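You operate a simulated robot arm through the tools that you are given. There is no shell and no other tool. Be economical: measure what you need, move in short steps, check, and stop when the job is done.

Carry out the task below with a simulated robot arm. There is one attempt and no reset: what you move stays moved.

## Task
Take the brown filter from the trailer bed and put it on top of the divided tray. Open the orange drawer, fetch the water can cap from the trailer bed and set it in the inside of the orange drawer, then shut the drawer. Fetch the rock from the front of the trailer bed and set it on top of the parts box there. Stack the tin labelled "grease" from the front of the trailer bed on top of the tin marked "OIL". Fetch the grey strap roll and set it on the mudguard. Pull the top chest drawer open. Do these in any order. Set down upright: brown filter.

Only the result counts: the job must be done as asked and must still hold three seconds after the hand-in. Knocking over, shifting, dropping, spilling or breaking anything else fails it. Lids that push on must go on centred and level and be pressed home; caps that screw on are set level and turned clockwise until they are tight.

## Robot
A 7-joint arm with a fingered hand on a trunk, on a base that drives. Base frame: it is fixed to the floor where the robot stands at the start and does not move with it; the origin is under the middle of the robot, x ahead of it, y to its left, z up; the surface under the hand at the start is at about z = 0.6. Lengths are in m, angles in degrees, forces in N, time in s.
With the tool pointing down near the work surface it reaches from about 0.1 to 0.86 m from the robot's upright axis, wherever it stands. Its first joint turns from -115.0 to 115.0 degrees. Places, roughly: brown filter (6x6x8 cm) [0.5, 0.2, 0.6]; divided tray (26x13x4 cm) [0.3, 0, 0.6]; grey strap roll (7x7x5 cm) [3.6, 0.3, 1.4]; inside of the orange drawer [3.1, 2.5, 0.5]; mudguard (40x13 cm) [1.34, 0.58, 0.56]; orange drawer [3.1, 2.5, 0.5]; parts box [1.75, 0, 0.75]; rock (4x4x3 cm) [1.7, 0.3, 0.6]; tin [2, 0.25, 0.75]; top chest drawer [1.9, 4.6, 0.8]; water can cap (5x5x2 cm) [0.3, 0.2, 0.6]. Payload 5 kg.
Tool frame: the origin (TCP) lies between the finger pads and is the grasp point; the fingertips stand 0.032 m ahead of it; z points along the fingers, y is the line along which they close. Largest opening 0.16 m; the body of the gripper starts 0.089 m behind the TCP. The gripper is a hand of 4 fingers: y runs from the thumb to the fingers, the wrist lies at [0, 0, -0.267] in the tool frame.
Orientation is that of the tool frame in the base frame, as [roll, pitch, yaw] about the fixed x, y, z axes, in that order (R = Rz(yaw) Ry(pitch) Rx(roll)). With the fingers straight down and closing along the base's y, the tool's x points along the base's -x, its y along +y and its z along -z.

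## Interface
- The arm moves only by the tool nudge_tool. Its argument "moves" is a list of rows, each a list of 6 numbers: the shift along the base's x, y, z in units of 300 mm (1.0 is 300 mm), then the turn, a rotation vector about the base's x, y, z in units of 90 degrees (1.0 is 90 degrees). In form: [[dx, dy, dz, ax, ay, az], ...]. A call has 1 to 8 rows; each row is the pose to reach, as a shift and turn from the pose commanded when the call began. A call with a number of a shift or a turn outside -1 to 1 is refused whole. Each row takes 0.2 s and may step no farther than 0.05 m and 8.6 degrees from the row before; otherwise, the whole call is refused. Where a pose cannot be reached the arm comes as near as it can. A force on the tool above 40 N (or 10 N above the force at the start of the call, whichever is more), or a blocked arm, ends the call early, and 0.2 s more pass. In this call time passes only in rows, and 0.2 s behind the last. The reply holds the time, the measured pose of the TCP, the force on the tool along the base axes, the opening and the grip force, in the units named above and with some noise, with the torque about the TCP (base axes, N m) and any sound that the robot's microphone picked up.
- Cameras (640 x 400 px; columns grow to the right, rows downward): "scene" is now at [0.0024, 0.2185, 1.937]; the picture's right is [0.20, -0.98, 0.00], its down [-0.88, -0.18, -0.44] and it looks along [0.43, 0.09, -0.90] (base axes); focal length 283 px, centre (320, 200). "wrist" rides on the gripper at [0.08, -0.004, -0.114] in the tool frame; the picture's right is [0.05, 1.00, 0.00], its down [-0.82, 0.04, -0.58] and it looks along [-0.58, 0.03, 0.82] (tool axes); focal length 265 px, centre (320, 200). There is no depth. A picture from a camera that has moved, and an enlarged one, comes with that camera's place and axes in the base frame and with its lens.
- capture(camera): a new picture of that camera. It takes no simulated time.
- raise_lower(by): slides the trunk up (or, below 0, down) by that many m; the arm and the scene camera ride with it, the base frame stays. It gives what a move gives, with no picture.
- steer(legs): drives the robot by 1 to 6 legs, each [ahead, turn to the left] in m and degrees, along the robot's own axes; the way and the turn of a leg run together, so that a leg with both is an arc; at most 1.5 m and 180 degrees a leg. The arm and the cameras ride along, it lands a little off, and it stops where it bumps. It gives what a move gives.
- finger_targets(finger1, finger2, finger3, thumb_bend): sets how far each is bent, from 0 (flat) to 100 (curled in); at 30 the hand is open as for a grip, at 70 the pads meet at the TCP. One left out holds its place. A second passes; each finger stops where it meets its share of the squeeze, and holds until it gets a number again. It is the only way to open and close the hand. It gives what a move gives, with no picture; readings hold the bend of each and the force on the fingers (four entries, about 0 where the hand has none), thumb and palm.
- head_to(pan, tilt): turns the head with the scene camera to pan (to the left, within 155 degrees either way) and tilt (down, from -29 to 69), counted from straight ahead of the robot. It gives what a move gives.
- enlarge(camera, box): a new picture of the part [left, top, right, bottom] of that camera's present view, enlarged. It takes no simulated time.
- close_job(): hands the job in; it is judged then, once.

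Go step by step. Nothing tells you exact positions but the pictures and the camera data: compare them with the known pose of the tool, close in by small moves and look again before you grip or let go. The budget is 196 turns and 166 pictures, counting those below and the enlarged ones. Unless the task says otherwise, let go and move clear before handing in.

The tools are called after "Request:" by a JSON object that holds its "fn" and its "kwargs". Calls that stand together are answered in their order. nudge_tool: Moves the arm, as the interface text tells. Its arguments: {"type":"object","properties":{"moves":{"type":"array","items":{"type":"array","items":{"type":"number"}}}},"required":["moves"]} The other tools are called the same way: raise_lower (by) slides the trunk up or down; finger_targets (finger1, finger2, finger3, thumb_bend) moves the fingers one by one; steer (legs) drives the base; head_to (pan, tilt) turns the head that bears the scene camera; capture (camera) takes a picture; enlarge (camera, box) takes an enlarged picture of a part of a camera's view; close_job () hands the job in.

At the start:

```text
time_s: 0.0
eef_pos: [0.5543, 0.4255, 0.9034]
tool_rot: [-180.0, 0.0, 179.9]
ft_force: [0.2, 1.0, -0.2]
torque: [0.01, -0.02, 0.0]
gripper_width: 0.1599
gripper_force: 0.0
shape: jaw
bend: [30.0, 30.0, 30.0, 30.0]
finger forces: [0.1, 0.1, 0.0, 0.0, 0.0, 0.0]
trunk travel left (down, up): [-0.8, 0.19]
robot x, y, heading: [0.0, 0.0002, -0.2]
head pan, tilt: [11.5, 63.7]
```

scene: 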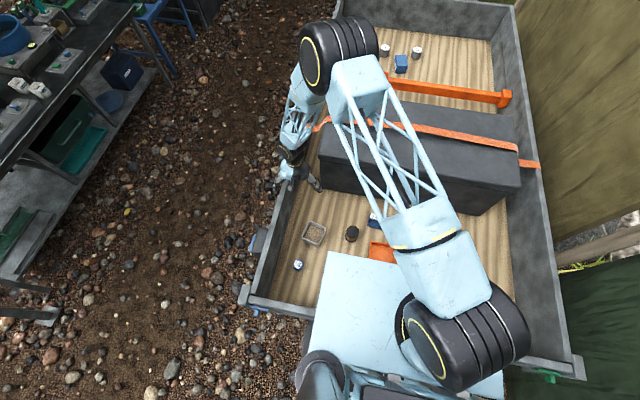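
wrist: 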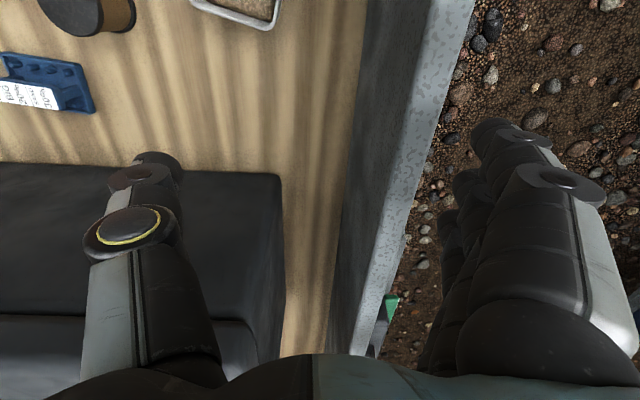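

I see the trailer bed ahead with the arm over it; I'll look closer at the near and the far parts of the bed.

Request:
{"fn": "enlarge", "kwargs": {"camera": "scene", "box": [240, 160, 440, 300]}}

Request:
{"fn": "enlarge", "kwargs": {"camera": "scene", "box": [340, 10, 540, 130]}}

Request:
{"fn": "enlarge", "kwargs": {"camera": "scene", "box": [0, 0, 240, 150]}}

```text
2.86 times, centred on (340, 230) of scene
camera zoom: at [0.0024, 0.2185, 1.937], right [0.2, -0.98, 0.0], down [-0.88, -0.18, -0.44], along [0.43, 0.09, -0.9], focal length 807 px, centre (263, 114)
```

zoom: 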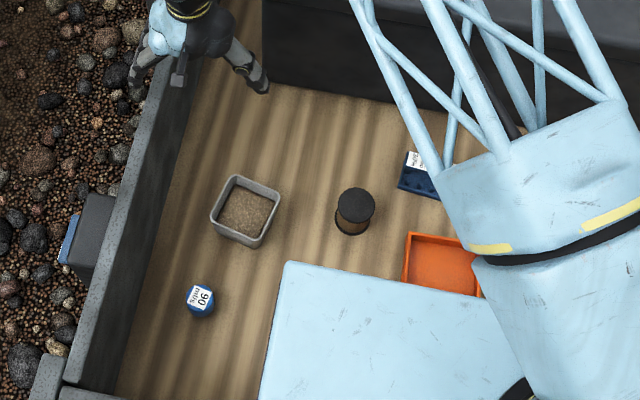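

```text
3.20 times, centred on (440, 70) of scene
camera zoom: at [0.0024, 0.2185, 1.937], right [0.2, -0.98, 0.0], down [-0.88, -0.18, -0.44], along [0.43, 0.09, -0.9], focal length 904 px, centre (-64, 616)
```

zoom: 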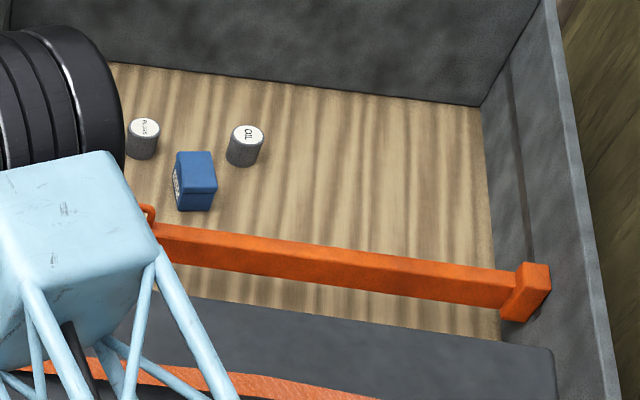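

```text
2.67 times, centred on (120, 75) of scene
camera zoom: at [0.0024, 0.2185, 1.937], right [0.2, -0.98, 0.0], down [-0.88, -0.18, -0.44], along [0.43, 0.09, -0.9], focal length 754 px, centre (853, 533)
```

zoom: 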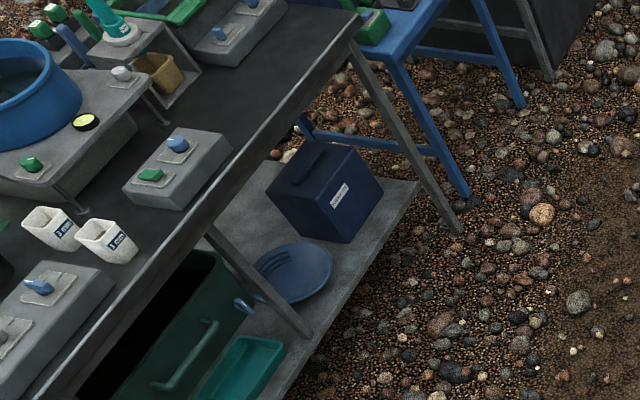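

The filter is near (0.48, 0.16) and something blue is at (0.28, 0.39). I'll look around with the head to learn the surroundings.

Request:
{"fn": "head_to", "kwargs": {"pan": 60, "tilt": 25}}

Request:
{"fn": "capture", "kwargs": {"camera": "scene"}}

Request:
{"fn": "head_to", "kwargs": {"pan": 20, "tilt": 25}}

Request:
{"fn": "capture", "kwargs": {"camera": "scene"}}

Request:
{"fn": "head_to", "kwargs": {"pan": 150, "tilt": 40}}

Request:
{"fn": "capture", "kwargs": {"camera": "scene"}}

Request:
{"fn": "head_to", "kwargs": {"pan": -30, "tilt": 60}}

Request:
{"fn": "capture", "kwargs": {"camera": "scene"}}

```text
time_s: 1.2
eef_pos: [0.5557, 0.4241, 0.9041]
tool_rot: [180.0, 0.0, 180.0]
ft_force: [0.3, 0.4, 0.3]
torque: [0.01, 0.01, 0.01]
gripper_width: 0.16
gripper_force: 0.1
shape: jaw
bend: [30.0, 30.0, 30.0, 30.0]
finger forces: [0.0, 0.1, 0.0, 0.0, 0.0, 0.0]
trunk travel left (down, up): [-0.8, 0.19]
robot x, y, heading: [0.0023, -0.0026, 0.0]
head pan, tilt: [60.0, 25.0]
```

```text
160 pictures are left
camera scene: at [-0.0125, 0.2859, 1.9912], right [0.87, -0.5, 0.0], down [-0.21, -0.37, -0.91], along [0.45, 0.78, -0.42], focal length 283 px, centre (320, 200)
```

scene: 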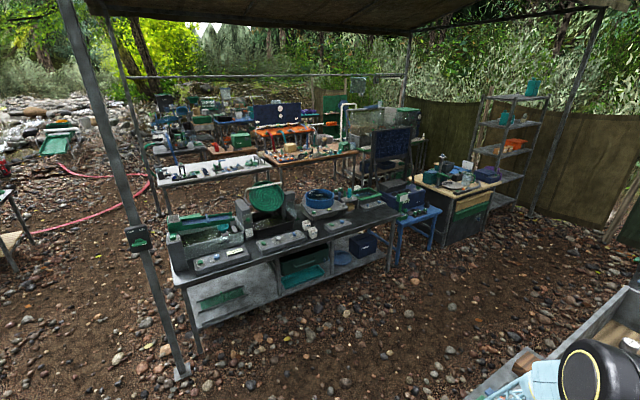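

```text
time_s: 2.2
eef_pos: [0.5542, 0.4247, 0.9039]
tool_rot: [180.0, 0.0, 180.0]
ft_force: [0.2, -0.7, -0.3]
torque: [-0.01, 0.06, 0.03]
gripper_width: 0.1598
gripper_force: 0.0
shape: jaw
bend: [30.0, 30.0, 30.0, 30.0]
finger forces: [0.0, 0.0, 0.1, 0.0, 0.0, 0.0]
trunk travel left (down, up): [-0.8, 0.19]
robot x, y, heading: [-0.0003, 0.0019, -0.1]
head pan, tilt: [20.0, 25.0]
```

```text
159 pictures are left
camera scene: at [0.0279, 0.2377, 1.9913], right [0.34, -0.94, 0.0], down [-0.4, -0.15, -0.91], along [0.85, 0.31, -0.42], focal length 283 px, centre (320, 200)
```

scene: 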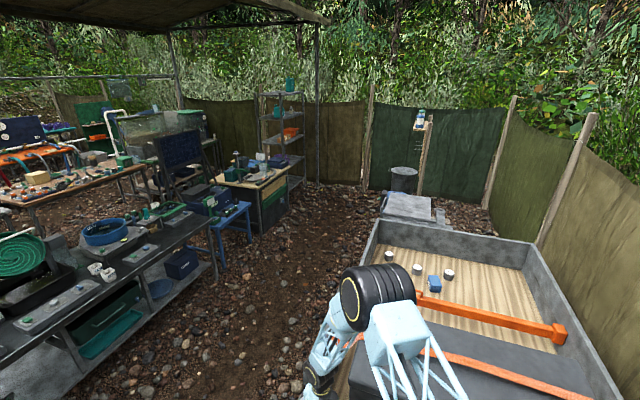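

```text
time_s: 4.3
eef_pos: [0.5549, 0.4251, 0.9038]
tool_rot: [179.9, 0.0, 180.0]
ft_force: [-0.3, -0.7, 0.1]
torque: [0.01, 0.0, -0.01]
gripper_width: 0.1596
gripper_force: 0.2
shape: jaw
bend: [30.0, 30.0, 30.0, 30.0]
finger forces: [0.0, 0.0, 0.1, 0.0, 0.0, 0.0]
trunk travel left (down, up): [-0.8, 0.19]
robot x, y, heading: [-0.0025, 0.0007, -0.4]
head pan, tilt: [150.0, 40.0]
```

```text
158 pictures are left
camera scene: at [-0.1322, 0.2486, 1.968], right [0.5, 0.87, 0.0], down [0.56, -0.32, -0.77], along [-0.66, 0.38, -0.64], focal length 283 px, centre (320, 200)
```

scene: 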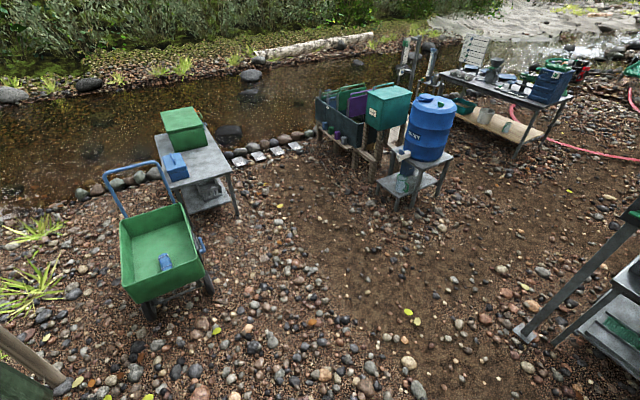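

```text
time_s: 7.0
eef_pos: [0.5546, 0.4243, 0.9038]
tool_rot: [-180.0, 0.0, 179.9]
ft_force: [0.3, -0.8, -1.0]
torque: [-0.03, 0.04, -0.01]
gripper_width: 0.1597
gripper_force: 0.1
shape: jaw
bend: [30.0, 30.0, 30.0, 30.0]
finger forces: [0.0, 0.0, 0.1, 0.0, 0.1, 0.1]
trunk travel left (down, up): [-0.8, 0.19]
robot x, y, heading: [-0.0011, 0.0007, -0.1]
head pan, tilt: [-30.0, 60.0]
```

```text
157 pictures are left
camera scene: at [-0.0009, 0.1728, 1.9412], right [-0.5, -0.87, 0.0], down [-0.75, 0.43, -0.5], along [0.43, -0.25, -0.87], focal length 283 px, centre (320, 200)
```

scene: 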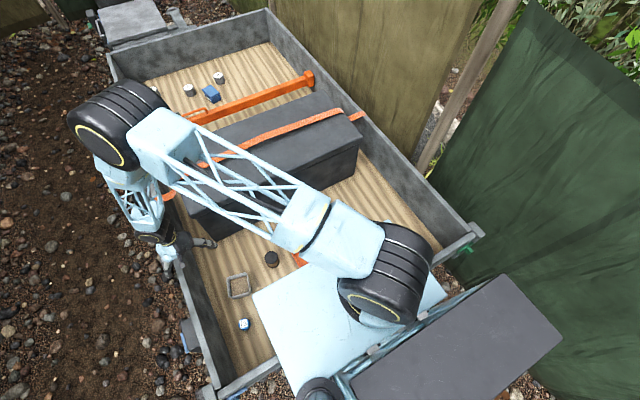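

The robot stands at the trailer's tail with free ground behind. I'll back up 0.25 m so that the near items are easier to see and reach.

Request:
{"fn": "steer", "kwargs": {"legs": [[-0.25, 0]]}}

Request:
{"fn": "head_to", "kwargs": {"pan": 0, "tilt": 60}}

Request:
{"fn": "capture", "kwargs": {"camera": "scene"}}

Request:
{"fn": "capture", "kwargs": {"camera": "wrist"}}

```text
time_s: 8.8
eef_pos: [0.3051, 0.4245, 0.9039]
tool_rot: [180.0, 0.0, -179.9]
ft_force: [-0.6, 0.1, -0.2]
torque: [-0.01, -0.05, 0.01]
gripper_width: 0.1598
gripper_force: 0.1
shape: jaw
bend: [30.0, 30.0, 30.0, 30.0]
finger forces: [0.0, 0.1, 0.1, 0.0, 0.0, 0.0]
trunk travel left (down, up): [-0.8, 0.19]
robot x, y, heading: [-0.2485, 0.0008, 0.4]
head pan, tilt: [-30.0, 60.0]
```

```text
time_s: 9.8
eef_pos: [0.3051, 0.4248, 0.9034]
tool_rot: [-179.9, 0.1, -179.9]
ft_force: [-0.5, -0.1, 0.2]
torque: [0.0, -0.02, 0.03]
gripper_width: 0.1599
gripper_force: 0.0
shape: jaw
bend: [30.0, 30.0, 30.0, 30.0]
finger forces: [0.0, 0.0, 0.0, 0.0, 0.0, 0.1]
trunk travel left (down, up): [-0.8, 0.19]
robot x, y, heading: [-0.2482, 0.0, -0.3]
head pan, tilt: [0.0, 60.0]
```

```text
156 pictures are left
camera scene: at [-0.2409, 0.2058, 1.9412], right [0.0, -1.0, 0.0], down [-0.87, 0.0, -0.5], along [0.5, 0.0, -0.87], focal length 283 px, centre (320, 200)
```

scene: 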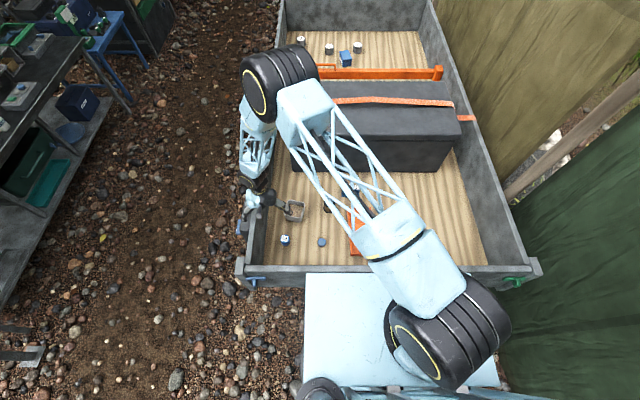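

```text
155 pictures are left
camera wrist: at [0.2239, 0.4205, 1.0165], right [-0.05, 1.0, 0.0], down [0.82, 0.04, 0.58], along [0.58, 0.03, -0.82], focal length 265 px, centre (320, 200)
```

wrist: 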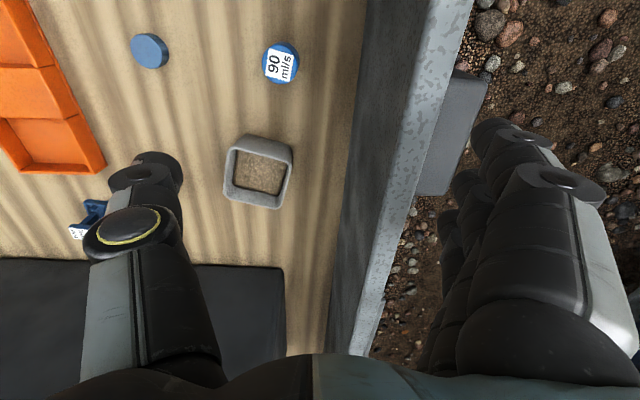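

The water can cap is the blue disc near (0.275, 0.20); the filter hides behind the thumb. I'll move the hand inward toward the filter and look.

Request:
{"fn": "nudge_tool", "kwargs": {"moves": [[0.03, -0.13, 0, 0, 0, 0], [0.06, -0.26, 0, 0, 0, 0], [0.1, -0.4, 0, 0, 0, 0], [0.15, -0.54, 0, 0, 0, 0], [0.2, -0.66, 0, 0, 0, 0], [0.25, -0.72, 0, 0, 0, 0]]}}

Request:
{"fn": "capture", "kwargs": {"camera": "wrist"}}

Request:
{"fn": "capture", "kwargs": {"camera": "scene"}}

```text
time_s: 11.2
eef_pos: [0.3793, 0.2081, 0.9036]
tool_rot: [179.9, 0.0, -179.8]
ft_force: [1.0, -0.5, 0.0]
torque: [0.0, 0.01, 0.02]
gripper_width: 0.1595
gripper_force: 0.1
shape: jaw
bend: [30.0, 30.0, 30.0, 30.0]
finger forces: [0.0, 0.0, 0.1, 0.0, 0.0, 0.1]
trunk travel left (down, up): [-0.8, 0.19]
robot x, y, heading: [-0.2511, 0.0017, 0.1]
head pan, tilt: [0.0, 60.0]
```

```text
154 pictures are left
camera wrist: at [0.2989, 0.2025, 1.0157], right [-0.05, 1.0, 0.0], down [0.82, 0.04, 0.58], along [0.58, 0.03, -0.82], focal length 265 px, centre (320, 200)
```

wrist: 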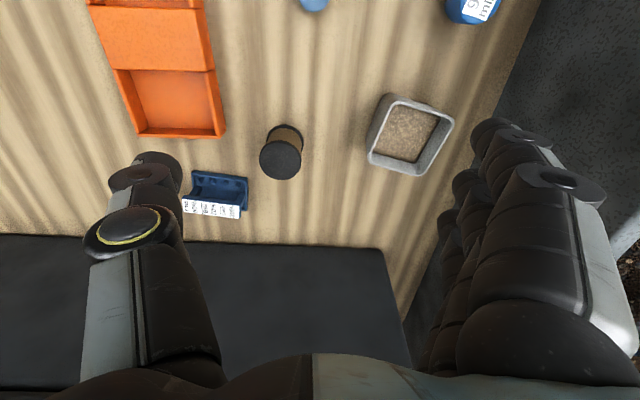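

```text
153 pictures are left
camera scene: at [-0.2406, 0.2051, 1.9413], right [0.0, -1.0, 0.0], down [-0.87, 0.0, -0.5], along [0.5, 0.0, -0.87], focal length 283 px, centre (320, 200)
```

scene: 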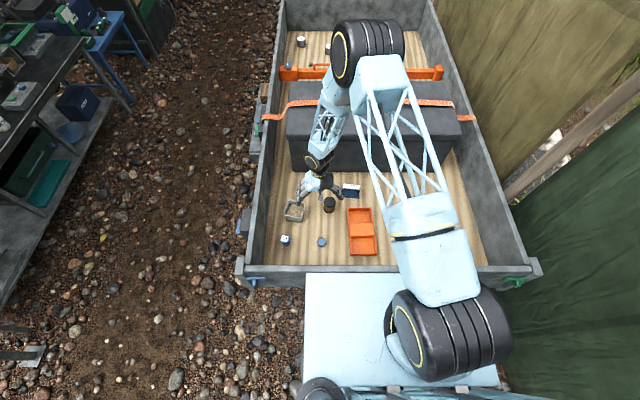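

The filter's top is near (0.470, 0.157). I'll narrow the hand a bit, go above it and check.

Request:
{"fn": "finger_targets", "kwargs": {"finger1": 42, "finger2": 42, "finger3": 42, "thumb_bend": 42}}

Request:
{"fn": "nudge_tool", "kwargs": {"moves": [[0.1, -0.06, -0.05, 0, 0, 0], [0.2, -0.12, -0.15, 0, 0, 0], [0.303, -0.17, -0.28, 0, 0, 0]]}}

Request:
{"fn": "capture", "kwargs": {"camera": "wrist"}}

```text
time_s: 12.2
eef_pos: [0.3803, 0.2081, 0.9032]
tool_rot: [179.9, 0.1, -180.0]
ft_force: [0.2, 0.1, 0.0]
torque: [-0.01, 0.03, -0.01]
gripper_width: 0.1243
gripper_force: 0.1
shape: fingers
bend: [42.0, 42.0, 42.0, 42.0]
finger forces: [0.1, 0.0, 0.0, 0.1, 0.1, 0.0]
trunk travel left (down, up): [-0.8, 0.19]
robot x, y, heading: [-0.2506, -0.0001, -0.1]
head pan, tilt: [0.0, 60.0]
```

```text
refused: row 3 steps farther than a row can; nothing moved
```

```text
152 pictures are left
camera wrist: at [0.2986, 0.203, 1.0157], right [-0.05, 1.0, 0.0], down [0.82, 0.04, 0.58], along [0.58, 0.03, -0.82], focal length 265 px, centre (320, 200)
```

wrist: 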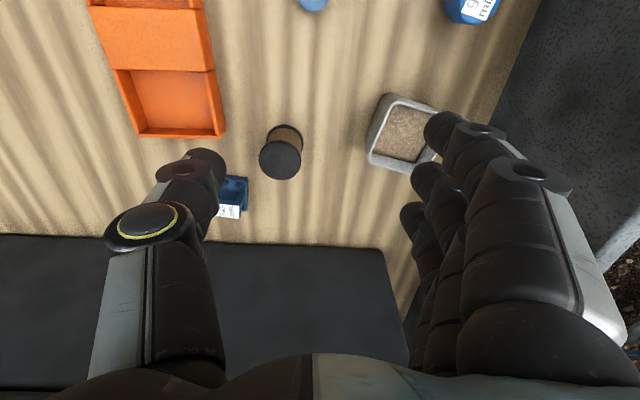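

Step was too big; I'll split it.

Request:
{"fn": "nudge_tool", "kwargs": {"moves": [[0.1, -0.06, -0.05, 0, 0, 0], [0.2, -0.12, -0.1, 0, 0, 0], [0.303, -0.17, -0.2, 0, 0, 0], [0.303, -0.17, -0.33, 0, 0, 0]]}}

Request:
{"fn": "capture", "kwargs": {"camera": "wrist"}}

Request:
{"fn": "enlarge", "kwargs": {"camera": "scene", "box": [260, 160, 420, 260]}}

```text
time_s: 13.2
eef_pos: [0.4713, 0.1588, 0.8056]
tool_rot: [-180.0, 0.0, -179.8]
ft_force: [0.6, -0.2, -0.6]
torque: [-0.04, 0.02, 0.02]
gripper_width: 0.124
gripper_force: 0.1
shape: fingers
bend: [42.0, 42.0, 42.0, 42.0]
finger forces: [0.0, 0.0, 0.1, 0.0, 0.1, 0.1]
trunk travel left (down, up): [-0.8, 0.19]
robot x, y, heading: [-0.2471, -0.0015, 0.1]
head pan, tilt: [0.0, 60.0]
```

```text
151 pictures are left
camera wrist: at [0.3904, 0.1541, 0.9177], right [-0.05, 1.0, 0.0], down [0.81, 0.04, 0.58], along [0.58, 0.03, -0.82], focal length 265 px, centre (320, 200)
```

wrist: 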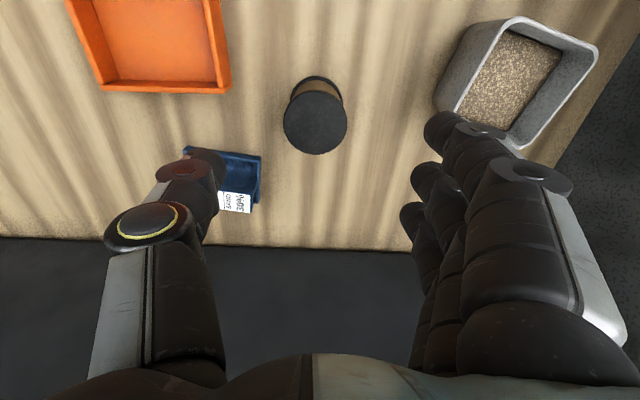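

```text
4.00 times, centred on (340, 210) of scene
camera zoom: at [-0.2405, 0.2065, 1.9413], right [0.0, -1.0, 0.0], down [-0.87, 0.0, -0.5], along [0.5, 0.0, -0.87], focal length 1130 px, centre (240, 160)
```

zoom: 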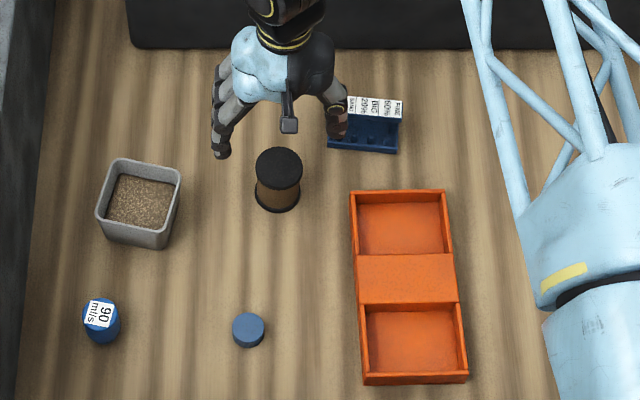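

Hand is centred over the filter. I'll descend and grip it.

Request:
{"fn": "nudge_tool", "kwargs": {"moves": [[0.01, -0.007, -0.13, 0, 0, 0], [0.01, -0.007, -0.26, 0, 0, 0], [0.01, -0.007, -0.39, 0, 0, 0], [0.01, -0.007, -0.515, 0, 0, 0]]}}

Request:
{"fn": "capture", "kwargs": {"camera": "wrist"}}

```text
time_s: 14.2
eef_pos: [0.4755, 0.1578, 0.6528]
tool_rot: [180.0, 0.1, -179.7]
ft_force: [0.7, 0.3, 0.7]
torque: [0.02, 0.04, 0.0]
gripper_width: 0.1241
gripper_force: 0.0
shape: fingers
bend: [42.0, 42.0, 42.0, 42.0]
finger forces: [0.0, 0.0, 0.1, 0.1, 0.1, 0.0]
trunk travel left (down, up): [-0.8, 0.19]
robot x, y, heading: [-0.2493, 0.0004, -0.1]
head pan, tilt: [0.0, 60.0]
```

```text
149 pictures are left
camera wrist: at [0.3938, 0.1517, 0.7647], right [-0.05, 1.0, 0.0], down [0.81, 0.04, 0.58], along [0.58, 0.03, -0.82], focal length 265 px, centre (320, 200)
```

wrist: 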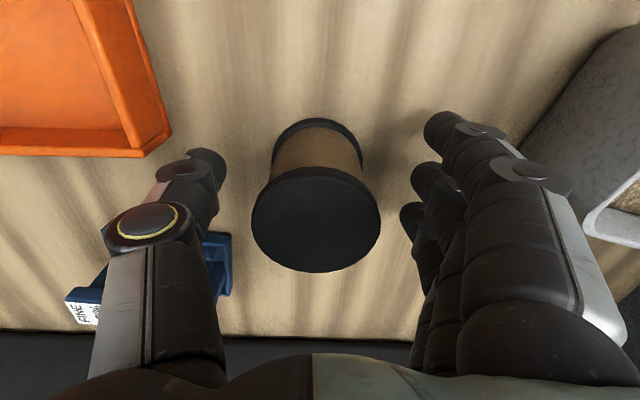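

Filter lies between thumb and fingers. I'll close.

Request:
{"fn": "finger_targets", "kwargs": {"finger1": 70, "finger2": 70, "finger3": 70, "thumb_bend": 70}}

Request:
{"fn": "capture", "kwargs": {"camera": "wrist"}}

```text
time_s: 15.2
eef_pos: [0.4742, 0.1561, 0.6518]
tool_rot: [179.9, 0.1, -179.9]
ft_force: [-0.7, 0.5, 0.0]
torque: [0.05, -0.05, 0.0]
gripper_width: 0.0439
gripper_force: 21.3
shape: fingers
bend: [68.0, 56.0, 60.0, 63.0]
finger forces: [3.7, 8.7, 9.3, 0.0, 21.0, 0.1]
trunk travel left (down, up): [-0.8, 0.19]
robot x, y, heading: [-0.2462, 0.0009, 0.1]
head pan, tilt: [0.0, 60.0]
```

```text
148 pictures are left
camera wrist: at [0.3928, 0.1516, 0.7648], right [-0.05, 1.0, 0.0], down [0.82, 0.04, 0.58], along [0.58, 0.03, -0.82], focal length 265 px, centre (320, 200)
```

wrist: 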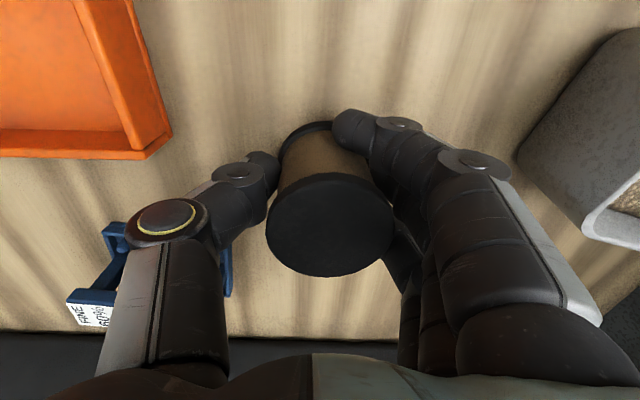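

Gripped at 21 N. I'll lift and carry it over the tray's middle platform.

Request:
{"fn": "nudge_tool", "kwargs": {"moves": [[0, 0, 0.1, 0, 0, 0], [0, 0, 0.23, 0, 0, 0], [0, 0, 0.36, 0, 0, 0], [-0.09, -0.107, 0.36, 0, 0, 0], [-0.18, -0.214, 0.36, 0, 0, 0], [-0.27, -0.32, 0.36, 0, 0, 0], [-0.36, -0.427, 0.36, 0, 0, 0], [-0.45, -0.533, 0.36, 0, 0, 0]]}}

Request:
{"fn": "capture", "kwargs": {"camera": "wrist"}}

Request:
{"fn": "enlarge", "kwargs": {"camera": "scene", "box": [260, 160, 420, 260]}}

```text
time_s: 17.0
eef_pos: [0.3407, -0.0057, 0.7592]
tool_rot: [179.9, 0.0, -179.9]
ft_force: [-0.1, -0.9, -1.3]
torque: [0.04, -0.02, 0.04]
gripper_width: 0.0434
gripper_force: 21.2
shape: fingers
bend: [68.0, 55.0, 60.0, 64.0]
finger forces: [3.6, 8.9, 9.6, 0.0, 20.3, 0.1]
trunk travel left (down, up): [-0.8, 0.19]
robot x, y, heading: [-0.2448, -0.0016, -0.0]
head pan, tilt: [0.0, 60.0]
```

```text
147 pictures are left
camera wrist: at [0.2591, -0.0103, 0.8718], right [-0.05, 1.0, 0.0], down [0.81, 0.04, 0.58], along [0.58, 0.03, -0.82], focal length 265 px, centre (320, 200)
```

wrist: 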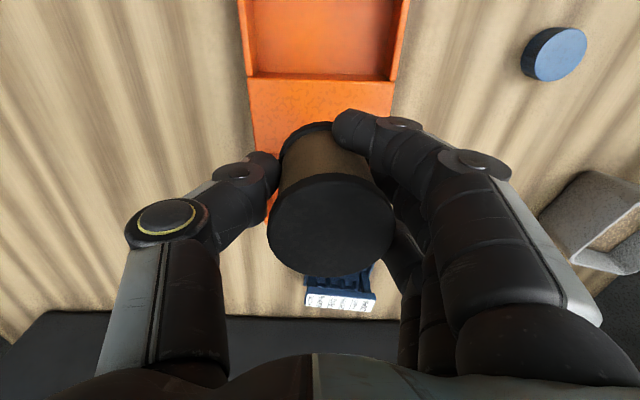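

```text
4.00 times, centred on (340, 210) of scene
camera zoom: at [-0.2412, 0.2047, 1.9414], right [0.0, -1.0, 0.0], down [-0.87, 0.0, -0.5], along [0.5, 0.0, -0.87], focal length 1130 px, centre (240, 160)
```

zoom: 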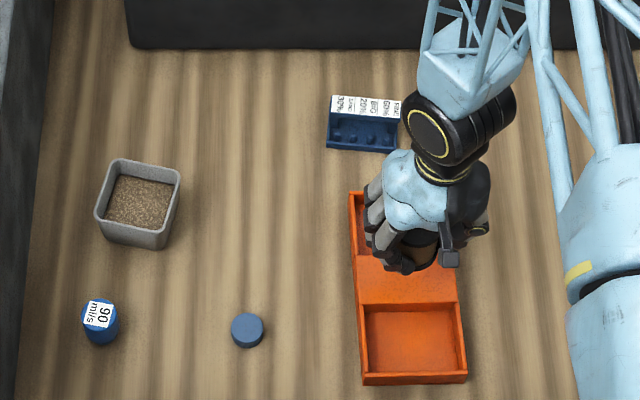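

Filter is above the middle platform. I'll lower it carefully until contact.

Request:
{"fn": "nudge_tool", "kwargs": {"moves": [[0, 0, -0.1, 0, 0, 0], [0, 0, -0.18, 0, 0, 0], [0, 0, -0.2, 0, 0, 0], [0, 0, -0.21, 0, 0, 0], [0, 0, -0.22, 0, 0, 0], [0, 0, -0.23, 0, 0, 0], [0, 0, -0.24, 0, 0, 0]]}}

Request:
{"fn": "capture", "kwargs": {"camera": "wrist"}}

Request:
{"fn": "enlarge", "kwargs": {"camera": "scene", "box": [330, 190, 410, 240]}}

```text
time_s: 18.6
eef_pos: [0.3388, -0.0035, 0.6873]
tool_rot: [-180.0, -0.1, -179.9]
ft_force: [-0.8, -1.1, 4.0]
torque: [0.13, -0.05, 0.01]
gripper_width: 0.0434
gripper_force: 21.6
shape: fingers
bend: [68.0, 55.0, 60.0, 64.0]
finger forces: [3.5, 8.7, 9.5, 0.1, 21.1, 0.0]
trunk travel left (down, up): [-0.8, 0.19]
robot x, y, heading: [-0.2521, -0.0013, 0.1]
head pan, tilt: [0.0, 60.0]
```

```text
145 pictures are left
camera wrist: at [0.2579, -0.009, 0.8004], right [-0.05, 1.0, 0.0], down [0.81, 0.04, 0.58], along [0.58, 0.03, -0.82], focal length 265 px, centre (320, 200)
```

wrist: 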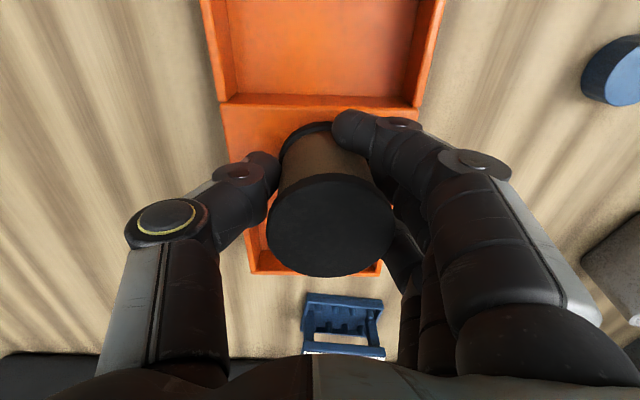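

```text
8.00 times, centred on (370, 215) of scene
camera zoom: at [-0.2415, 0.2054, 1.9414], right [0.0, -1.0, 0.0], down [-0.87, 0.0, -0.5], along [0.5, 0.0, -0.87], focal length 2261 px, centre (-80, 80)
```

zoom: 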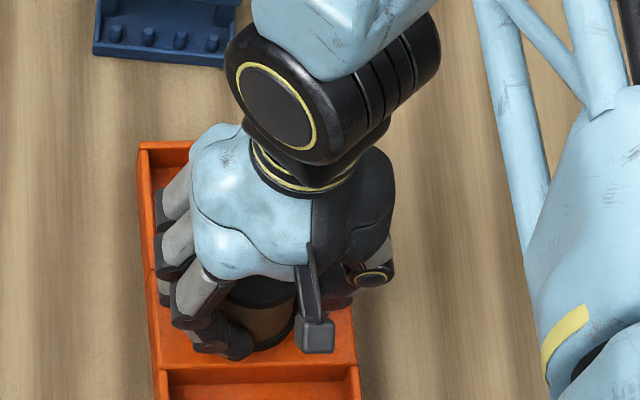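

Contact is felt (about 4 N), so it rests on the platform. I'll open the fingers.

Request:
{"fn": "finger_targets", "kwargs": {"finger1": 44, "finger2": 44, "finger3": 44, "thumb_bend": 44}}

Request:
{"fn": "nudge_tool", "kwargs": {"moves": [[0, 0, 0.1, 0, 0, 0], [0, 0, 0.25, 0, 0, 0], [0, 0, 0.4, 0, 0, 0], [0, 0, 0.5, 0, 0, 0]]}}

Request:
{"fn": "capture", "kwargs": {"camera": "wrist"}}

```text
time_s: 19.6
eef_pos: [0.34, -0.0034, 0.6865]
tool_rot: [180.0, 0.1, -180.0]
ft_force: [-0.3, -1.4, -0.2]
torque: [0.01, -0.03, 0.02]
gripper_width: 0.1141
gripper_force: 0.1
shape: fingers
bend: [44.0, 44.0, 44.0, 44.0]
finger forces: [0.1, 0.0, 0.0, 0.0, 0.0, 0.0]
trunk travel left (down, up): [-0.8, 0.19]
robot x, y, heading: [-0.2503, 0.0028, -0.1]
head pan, tilt: [0.0, 60.0]
```

```text
time_s: 20.6
eef_pos: [0.3397, -0.0049, 0.8371]
tool_rot: [180.0, 0.0, -179.8]
ft_force: [-0.8, 0.3, 1.3]
torque: [0.02, -0.04, -0.03]
gripper_width: 0.1144
gripper_force: 0.1
shape: fingers
bend: [44.0, 44.0, 44.0, 44.0]
finger forces: [0.0, 0.0, 0.0, 0.0, 0.0, 0.0]
trunk travel left (down, up): [-0.8, 0.19]
robot x, y, heading: [-0.2492, -0.0005, 0.0]
head pan, tilt: [0.0, 60.0]
```

```text
143 pictures are left
camera wrist: at [0.2586, -0.0091, 0.9497], right [-0.05, 1.0, 0.0], down [0.82, 0.04, 0.58], along [0.58, 0.03, -0.82], focal length 265 px, centre (320, 200)
```

wrist: 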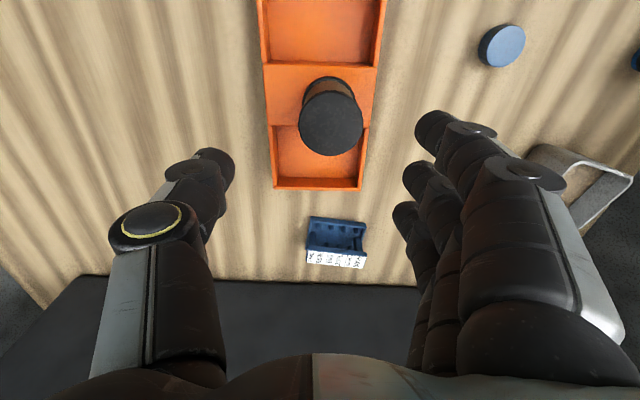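

The filter stands upright on the tray. The cap lies at about (0.275, 0.197); the drawer must be opened before fetching it. I'll raise and retract the hand, back out, and look at my own footprint.

Request:
{"fn": "nudge_tool", "kwargs": {"moves": [[0, 0, 0.15, 0, 0, 0], [0, 0, 0.3, 0, 0, 0], [0, 0, 0.45, 0, 0, 0], [0, 0, 0.6, 0, 0, 0], [-0.1, 0, 0.7, 0, 0, 0], [-0.25, 0, 0.72, 0, 0, 0], [-0.4, 0, 0.72, 0, 0, 0]]}}

Request:
{"fn": "steer", "kwargs": {"legs": [[-0.5, 0]]}}

Request:
{"fn": "head_to", "kwargs": {"pan": 0, "tilt": 69}}

Request:
{"fn": "capture", "kwargs": {"camera": "scene"}}

Request:
{"fn": "head_to", "kwargs": {"pan": 90, "tilt": 60}}

Request:
{"fn": "capture", "kwargs": {"camera": "scene"}}

```text
time_s: 22.2
eef_pos: [0.2181, -0.0047, 1.0517]
tool_rot: [-180.0, 0.0, -179.9]
ft_force: [0.0, -0.1, 0.4]
torque: [-0.03, -0.01, 0.04]
gripper_width: 0.1146
gripper_force: 0.0
shape: fingers
bend: [44.0, 44.0, 44.0, 44.0]
finger forces: [0.0, 0.0, 0.0, 0.0, 0.0, 0.0]
trunk travel left (down, up): [-0.8, 0.19]
robot x, y, heading: [-0.246, 0.0006, 0.2]
head pan, tilt: [0.0, 60.0]
```

```text
time_s: 25.1
eef_pos: [-0.2822, -0.006, 1.0512]
tool_rot: [180.0, -0.1, -179.7]
ft_force: [0.2, -0.2, -0.2]
torque: [-0.02, -0.02, 0.0]
gripper_width: 0.1146
gripper_force: 0.1
shape: fingers
bend: [44.0, 44.0, 44.0, 44.0]
finger forces: [0.0, 0.0, 0.0, 0.0, 0.0, 0.0]
trunk travel left (down, up): [-0.8, 0.19]
robot x, y, heading: [-0.7488, -0.0023, 0.2]
head pan, tilt: [0.0, 60.0]
```

```text
time_s: 25.8
eef_pos: [-0.2804, -0.0078, 1.0514]
tool_rot: [179.9, 0.0, -179.6]
ft_force: [-0.1, 0.4, -0.1]
torque: [-0.01, -0.01, 0.0]
gripper_width: 0.1147
gripper_force: 0.1
shape: fingers
bend: [44.0, 44.0, 44.0, 44.0]
finger forces: [0.1, 0.0, 0.1, 0.0, 0.0, 0.0]
trunk travel left (down, up): [-0.8, 0.19]
robot x, y, heading: [-0.7467, -0.0017, 0.1]
head pan, tilt: [0.0, 68.8]
```

```text
142 pictures are left
camera scene: at [-0.7528, 0.2038, 1.9319], right [0.0, -1.0, 0.0], down [-0.93, 0.0, -0.36], along [0.36, 0.0, -0.93], focal length 283 px, centre (320, 200)
```

scene: 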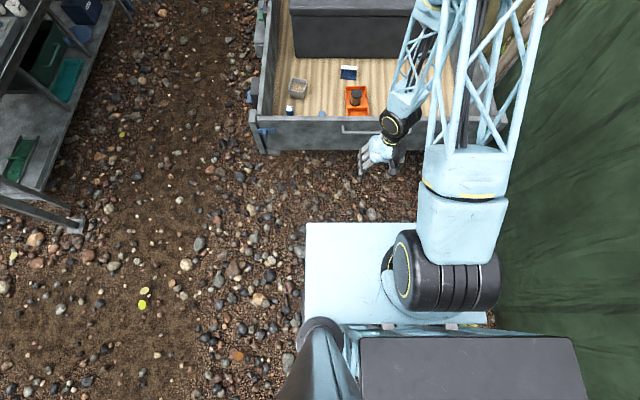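

```text
time_s: 27.5
eef_pos: [-0.2809, -0.0072, 1.0518]
tool_rot: [-180.0, 0.0, -179.7]
ft_force: [0.6, 0.3, 0.5]
torque: [-0.01, -0.03, -0.04]
gripper_width: 0.1145
gripper_force: 0.1
shape: fingers
bend: [44.0, 44.0, 44.0, 44.0]
finger forces: [0.0, 0.0, 0.1, 0.0, 0.0, 0.1]
trunk travel left (down, up): [-0.8, 0.19]
robot x, y, heading: [-0.7503, -0.0003, 0.4]
head pan, tilt: [90.0, 60.0]
```

```text
141 pictures are left
camera scene: at [-0.8089, 0.2702, 1.9413], right [1.0, 0.0, 0.0], down [0.0, -0.87, -0.5], along [0.0, 0.5, -0.87], focal length 283 px, centre (320, 200)
```

scene: 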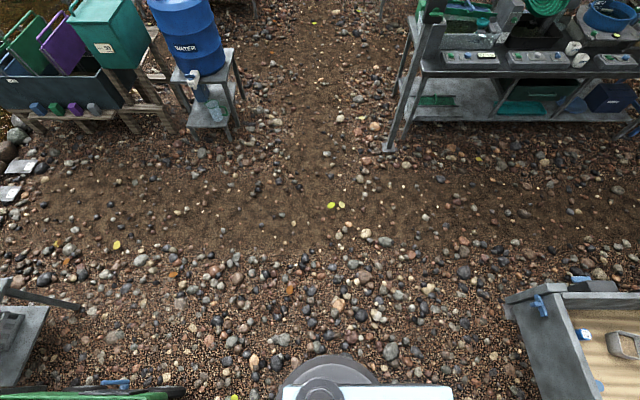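

The carriage panel is about 0.6 m wide. The aisle between trailer and bench is about 1 m wide, so I'll drive round into it.

Request:
{"fn": "steer", "kwargs": {"legs": [[0, 90], [1.02, 0], [0, -90], [1.2, 0]]}}

Request:
{"fn": "head_to", "kwargs": {"pan": 0, "tilt": 45}}

Request:
{"fn": "capture", "kwargs": {"camera": "scene"}}

```text
time_s: 46.4
eef_pos: [0.9712, 0.9967, 1.0513]
tool_rot: [179.9, 0.0, 179.5]
ft_force: [-0.4, 0.8, -0.4]
torque: [0.01, 0.02, 0.02]
gripper_width: 0.1146
gripper_force: 0.1
shape: fingers
bend: [44.0, 44.0, 44.0, 44.0]
finger forces: [0.0, 0.0, 0.0, 0.0, 0.0, 0.1]
trunk travel left (down, up): [-0.8, 0.19]
robot x, y, heading: [0.5052, 1.0082, -0.2]
head pan, tilt: [90.0, 60.0]
```

```text
time_s: 48.0
eef_pos: [0.9711, 0.9954, 1.0516]
tool_rot: [180.0, 0.1, 179.5]
ft_force: [-1.1, 0.3, 0.0]
torque: [0.02, 0.01, 0.0]
gripper_width: 0.1147
gripper_force: 0.1
shape: fingers
bend: [44.0, 44.0, 44.0, 44.0]
finger forces: [0.1, 0.0, 0.0, 0.0, 0.0, 0.0]
trunk travel left (down, up): [-0.8, 0.19]
robot x, y, heading: [0.504, 1.0074, -0.7]
head pan, tilt: [0.0, 45.0]
```

```text
140 pictures are left
camera scene: at [0.5281, 1.2135, 1.9607], right [-0.01, -1.0, 0.0], down [-0.71, 0.01, -0.71], along [0.71, -0.01, -0.71], focal length 283 px, centre (320, 200)
```

scene: 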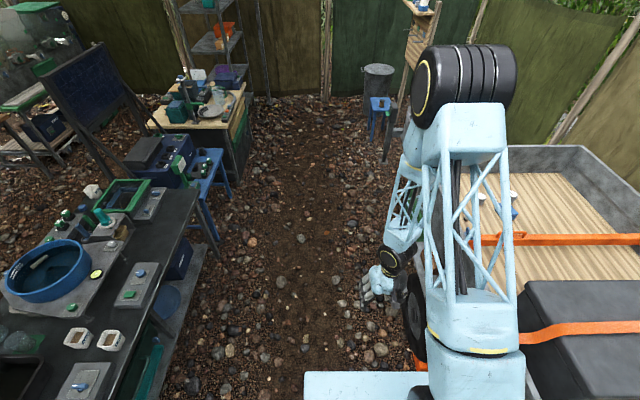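

The aisle ahead is clear. I'll drive to x≈1.75 and turn to face the trailer.

Request:
{"fn": "steer", "kwargs": {"legs": [[1.27, 0.5], [0, -90]]}}

Request:
{"fn": "head_to", "kwargs": {"pan": 0, "tilt": 50}}

Request:
{"fn": "capture", "kwargs": {"camera": "scene"}}

Request:
{"fn": "capture", "kwargs": {"camera": "wrist"}}

```text
time_s: 58.6
eef_pos: [1.7741, 0.5301, 1.0516]
tool_rot: [-180.0, 0.1, 88.2]
ft_force: [0.8, 0.3, -0.2]
torque: [0.01, -0.03, -0.01]
gripper_width: 0.1146
gripper_force: 0.2
shape: fingers
bend: [44.0, 44.0, 44.0, 44.0]
finger forces: [0.0, 0.1, 0.0, 0.1, 0.1, 0.0]
trunk travel left (down, up): [-0.8, 0.19]
robot x, y, heading: [1.7961, 0.996, -91.7]
head pan, tilt: [0.0, 45.0]
```

```text
time_s: 59.2
eef_pos: [1.7744, 0.5291, 1.0516]
tool_rot: [180.0, 0.0, 88.3]
ft_force: [0.7, -0.3, 0.2]
torque: [0.01, 0.0, 0.03]
gripper_width: 0.1148
gripper_force: 0.1
shape: fingers
bend: [44.0, 44.0, 44.0, 44.0]
finger forces: [0.0, 0.0, 0.1, 0.1, 0.1, 0.0]
trunk travel left (down, up): [-0.8, 0.19]
robot x, y, heading: [1.7974, 0.9977, -91.8]
head pan, tilt: [0.0, 50.0]
```

```text
139 pictures are left
camera scene: at [2.0006, 0.9759, 1.9539], right [-1.0, 0.03, 0.0], down [0.02, 0.77, -0.64], along [-0.02, -0.64, -0.77], focal length 283 px, centre (320, 200)
```

scene: 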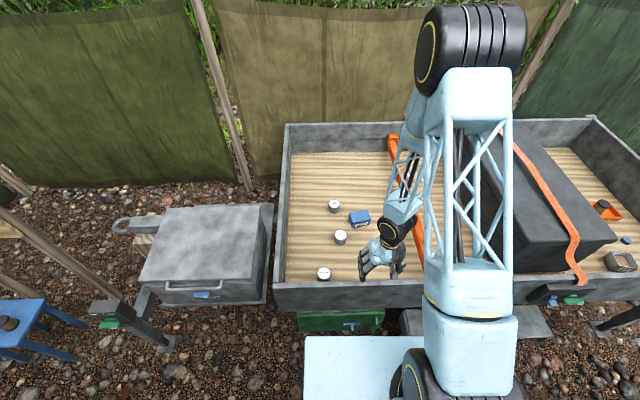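

```text
138 pictures are left
camera wrist: at [1.7722, 0.6095, 1.1644], right [1.0, 0.02, 0.0], down [0.02, -0.82, 0.58], along [0.01, -0.58, -0.82], focal length 265 px, centre (320, 200)
```

wrist: 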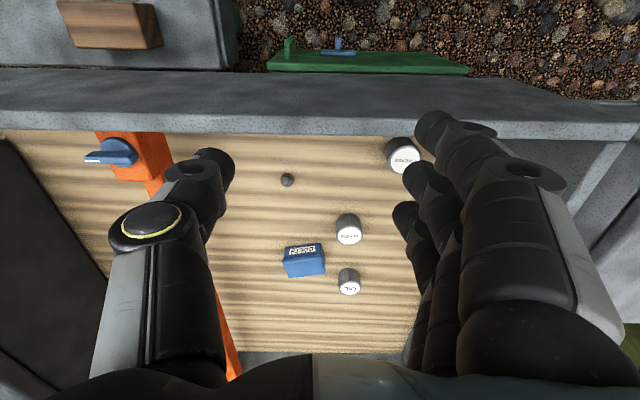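

All items at the front are in view: rock, blue parts box and three tins. I'll zoom to read labels.

Request:
{"fn": "enlarge", "kwargs": {"camera": "wrist", "box": [260, 130, 440, 310]}}

Request:
{"fn": "enlarge", "kwargs": {"camera": "scene", "box": [280, 180, 440, 290]}}

```text
2.22 times, centred on (350, 220) of wrist
camera zoom: at [1.7722, 0.6095, 1.1644], right [1.0, 0.02, 0.0], down [0.02, -0.82, 0.58], along [0.01, -0.58, -0.82], focal length 590 px, centre (253, 156)
```

zoom: 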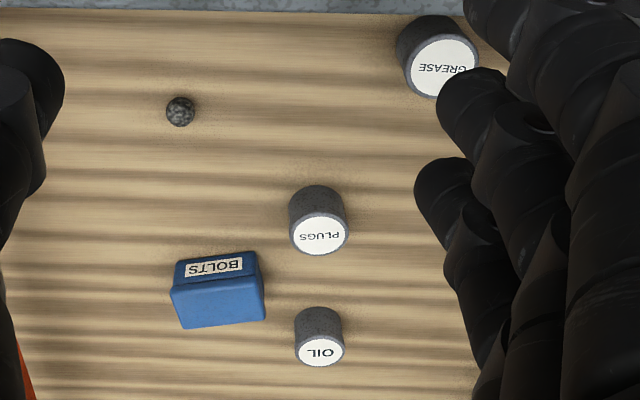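

```text
3.64 times, centred on (360, 235) of scene
camera zoom: at [2.0006, 0.9759, 1.9539], right [-1.0, 0.03, 0.0], down [0.02, 0.77, -0.64], along [-0.02, -0.64, -0.77], focal length 1028 px, centre (174, 73)
```

zoom: 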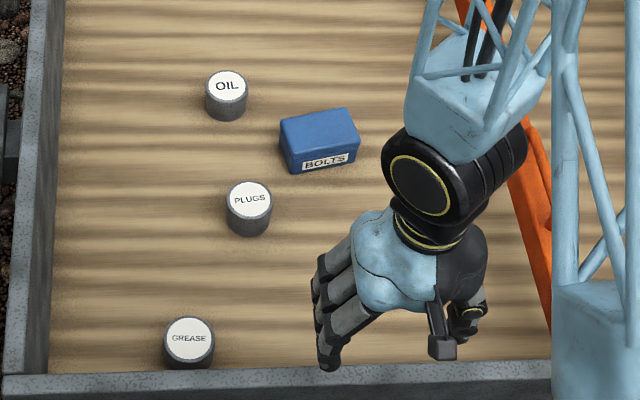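

Positions: rock (1.70, 0.28), parts box top about (1.745, 0.05), OIL (1.88, −0.065), GREASE (1.955, 0.37). I need to drive closer, so first I'll tilt the hand back to see my base's front against the trailer side.

Request:
{"fn": "nudge_tool", "kwargs": {"moves": [[0, 0, 0, 0.09, 0, 0], [0, 0, 0, 0.18, 0, 0], [0, 0, 0, 0.27, 0, 0], [0, 0, 0, 0.36, 0, 0], [0, 0, 0, 0.45, 0, 0], [0, 0, 0, 0.54, 0, 0], [0, 0, 0, 0.63, 0, 0]]}}

Request:
{"fn": "capture", "kwargs": {"camera": "wrist"}}

```text
time_s: 60.9
eef_pos: [1.7741, 0.5296, 1.052]
tool_rot: [-177.3, -56.9, 86.5]
ft_force: [-0.4, -0.7, 0.3]
torque: [0.04, -0.01, -0.02]
gripper_width: 0.115
gripper_force: 0.0
shape: fingers
bend: [44.0, 44.0, 44.0, 44.0]
finger forces: [0.1, 0.0, 0.1, 0.1, 0.0, 0.1]
trunk travel left (down, up): [-0.8, 0.19]
robot x, y, heading: [1.796, 0.9963, -91.7]
head pan, tilt: [0.0, 50.0]
```

```text
135 pictures are left
camera wrist: at [1.7723, 0.4771, 1.1805], right [1.0, 0.01, 0.02], down [0.02, -0.93, -0.37], along [0.01, 0.37, -0.93], focal length 265 px, centre (320, 200)
```

wrist: 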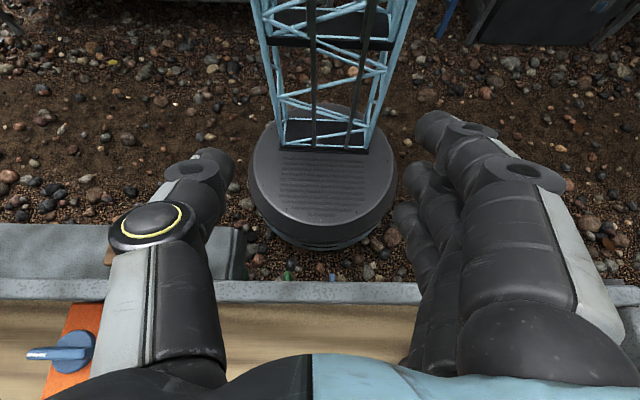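

My base is a low disc (radius about 0.27 m) with a mast. I'll check the green thing on the trailer's side before driving in.

Request:
{"fn": "enlarge", "kwargs": {"camera": "scene", "box": [240, 270, 400, 370]}}

Request:
{"fn": "enlarge", "kwargs": {"camera": "wrist", "box": [220, 120, 460, 300]}}

```text
4.00 times, centred on (320, 320) of scene
camera zoom: at [2.0008, 0.9746, 1.9538], right [-1.0, 0.03, 0.0], down [0.02, 0.77, -0.64], along [-0.02, -0.64, -0.77], focal length 1130 px, centre (320, -280)
```

zoom: 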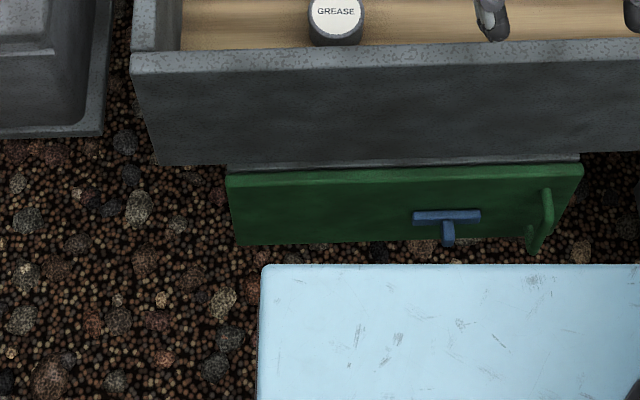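

```text
2.22 times, centred on (340, 210) of wrist
camera zoom: at [1.7723, 0.4771, 1.1805], right [1.0, 0.01, 0.02], down [0.02, -0.93, -0.37], along [0.01, 0.37, -0.93], focal length 590 px, centre (276, 178)
```

zoom: 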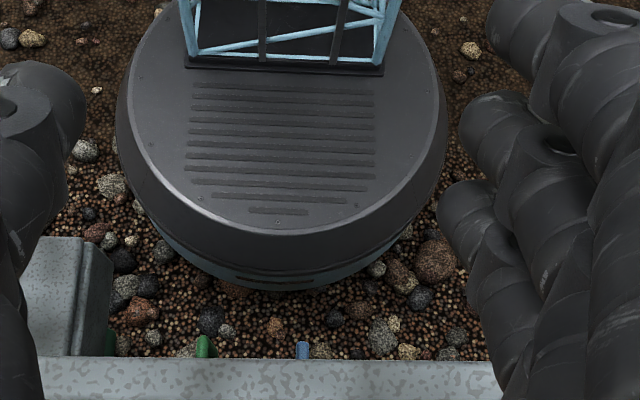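

The side locker hangs low (bottom about z 0.25–0.28), so my base should stop at y≈0.86. I'll restore the tool, drive ahead 0.14 m and test the reach.

Request:
{"fn": "nudge_tool", "kwargs": {"moves": [[0, 0, 0, -0.09, 0, 0], [0, 0, 0, -0.18, 0, 0], [0, 0, 0, -0.27, 0, 0], [0, 0, 0, -0.36, 0, 0], [0, 0, 0, -0.45, 0, 0], [0, 0, 0, -0.54, 0, 0], [0, 0, 0, -0.63, 0, 0]]}}

Request:
{"fn": "steer", "kwargs": {"legs": [[0.14, 0]]}}

Request:
{"fn": "nudge_tool", "kwargs": {"moves": [[0, -0.15, -0.05, 0, 0, 0], [0, -0.3, -0.1, 0, 0, 0], [0, -0.45, -0.15, 0, 0, 0], [0, -0.6, -0.2, 0, 0, 0], [0, -0.75, -0.2, 0, 0, 0], [0, -0.9, -0.2, 0, 0, 0]]}}

Request:
{"fn": "capture", "kwargs": {"camera": "wrist"}}

```text
time_s: 62.5
eef_pos: [1.7771, 0.5307, 1.0522]
tool_rot: [-179.9, 0.0, 88.2]
ft_force: [0.3, -0.1, 1.1]
torque: [0.0, 0.04, 0.01]
gripper_width: 0.115
gripper_force: 0.0
shape: fingers
bend: [44.0, 44.0, 44.0, 44.0]
finger forces: [0.0, 0.0, 0.0, 0.0, 0.2, 0.1]
trunk travel left (down, up): [-0.8, 0.19]
robot x, y, heading: [1.8006, 0.9964, -91.7]
head pan, tilt: [0.0, 50.0]
```

```text
time_s: 63.8
eef_pos: [1.7706, 0.3931, 1.0504]
tool_rot: [-180.0, -0.1, 88.0]
ft_force: [-0.5, 0.1, 0.0]
torque: [0.05, 0.0, 0.03]
gripper_width: 0.115
gripper_force: 0.0
shape: fingers
bend: [44.0, 44.0, 44.0, 44.0]
finger forces: [0.0, 0.1, 0.0, 0.0, 0.1, 0.0]
trunk travel left (down, up): [-0.8, 0.19]
robot x, y, heading: [1.7897, 0.862, -92.2]
head pan, tilt: [0.0, 50.0]
```

```text
time_s: 65.2
eef_pos: [1.7694, 0.1224, 0.9922]
tool_rot: [180.0, -0.1, 88.2]
ft_force: [-0.4, 0.1, -0.5]
torque: [0.01, -0.01, 0.03]
gripper_width: 0.1149
gripper_force: 0.0
shape: fingers
bend: [44.0, 44.0, 44.0, 44.0]
finger forces: [0.1, 0.1, 0.0, 0.1, 0.1, 0.0]
trunk travel left (down, up): [-0.8, 0.19]
robot x, y, heading: [1.7914, 0.8587, -91.9]
head pan, tilt: [0.0, 50.0]
```

```text
132 pictures are left
camera wrist: at [1.7668, 0.2028, 1.1053], right [1.0, 0.02, 0.0], down [0.02, -0.82, 0.58], along [0.01, -0.58, -0.82], focal length 265 px, centre (320, 200)
```

wrist: 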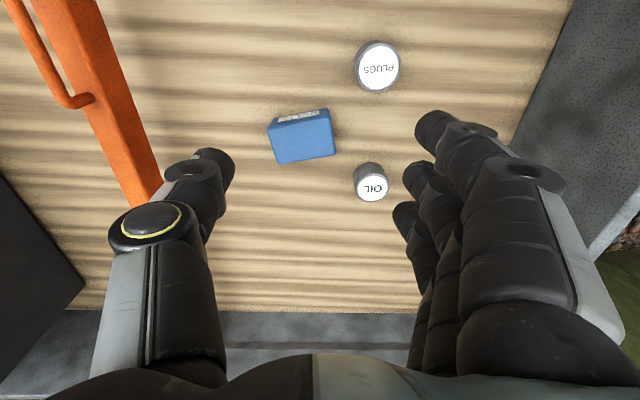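

The arm moves freely here. I'll test reaching over OIL at placing height (z≈0.80).

Request:
{"fn": "nudge_tool", "kwargs": {"moves": [[0.06, -0.1, -0.07, 0, 0, 0], [0.12, -0.2, -0.14, 0, 0, 0], [0.18, -0.3, -0.21, 0, 0, 0], [0.24, -0.4, -0.3, 0, 0, 0], [0.3, -0.5, -0.4, 0, 0, 0], [0.357, -0.6, -0.5, 0, 0, 0], [0.357, -0.64, -0.6, 0, 0, 0]]}}

Request:
{"fn": "capture", "kwargs": {"camera": "wrist"}}

```text
time_s: 66.8
eef_pos: [1.8778, -0.0687, 0.8141]
tool_rot: [-179.9, 0.0, 88.1]
ft_force: [0.3, -0.4, 0.9]
torque: [0.08, 0.01, -0.04]
gripper_width: 0.1147
gripper_force: 0.0
shape: fingers
bend: [44.0, 44.0, 44.0, 44.0]
finger forces: [0.0, 0.0, 0.0, 0.1, 0.1, 0.1]
trunk travel left (down, up): [-0.8, 0.19]
robot x, y, heading: [1.7922, 0.8597, -92.0]
head pan, tilt: [0.0, 50.0]
```

```text
131 pictures are left
camera wrist: at [1.8756, 0.0108, 0.9272], right [1.0, 0.02, 0.0], down [0.02, -0.82, 0.58], along [0.01, -0.58, -0.82], focal length 265 px, centre (320, 200)
```

wrist: 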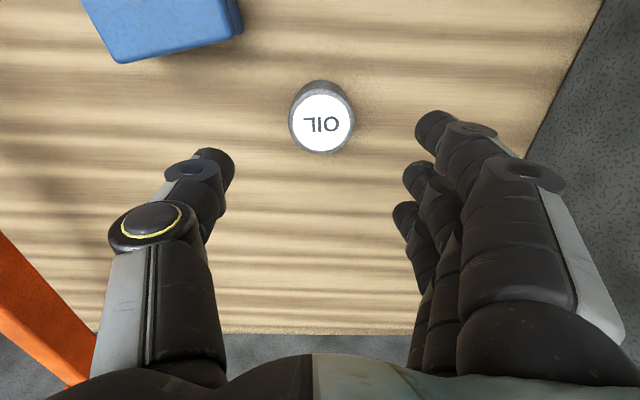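

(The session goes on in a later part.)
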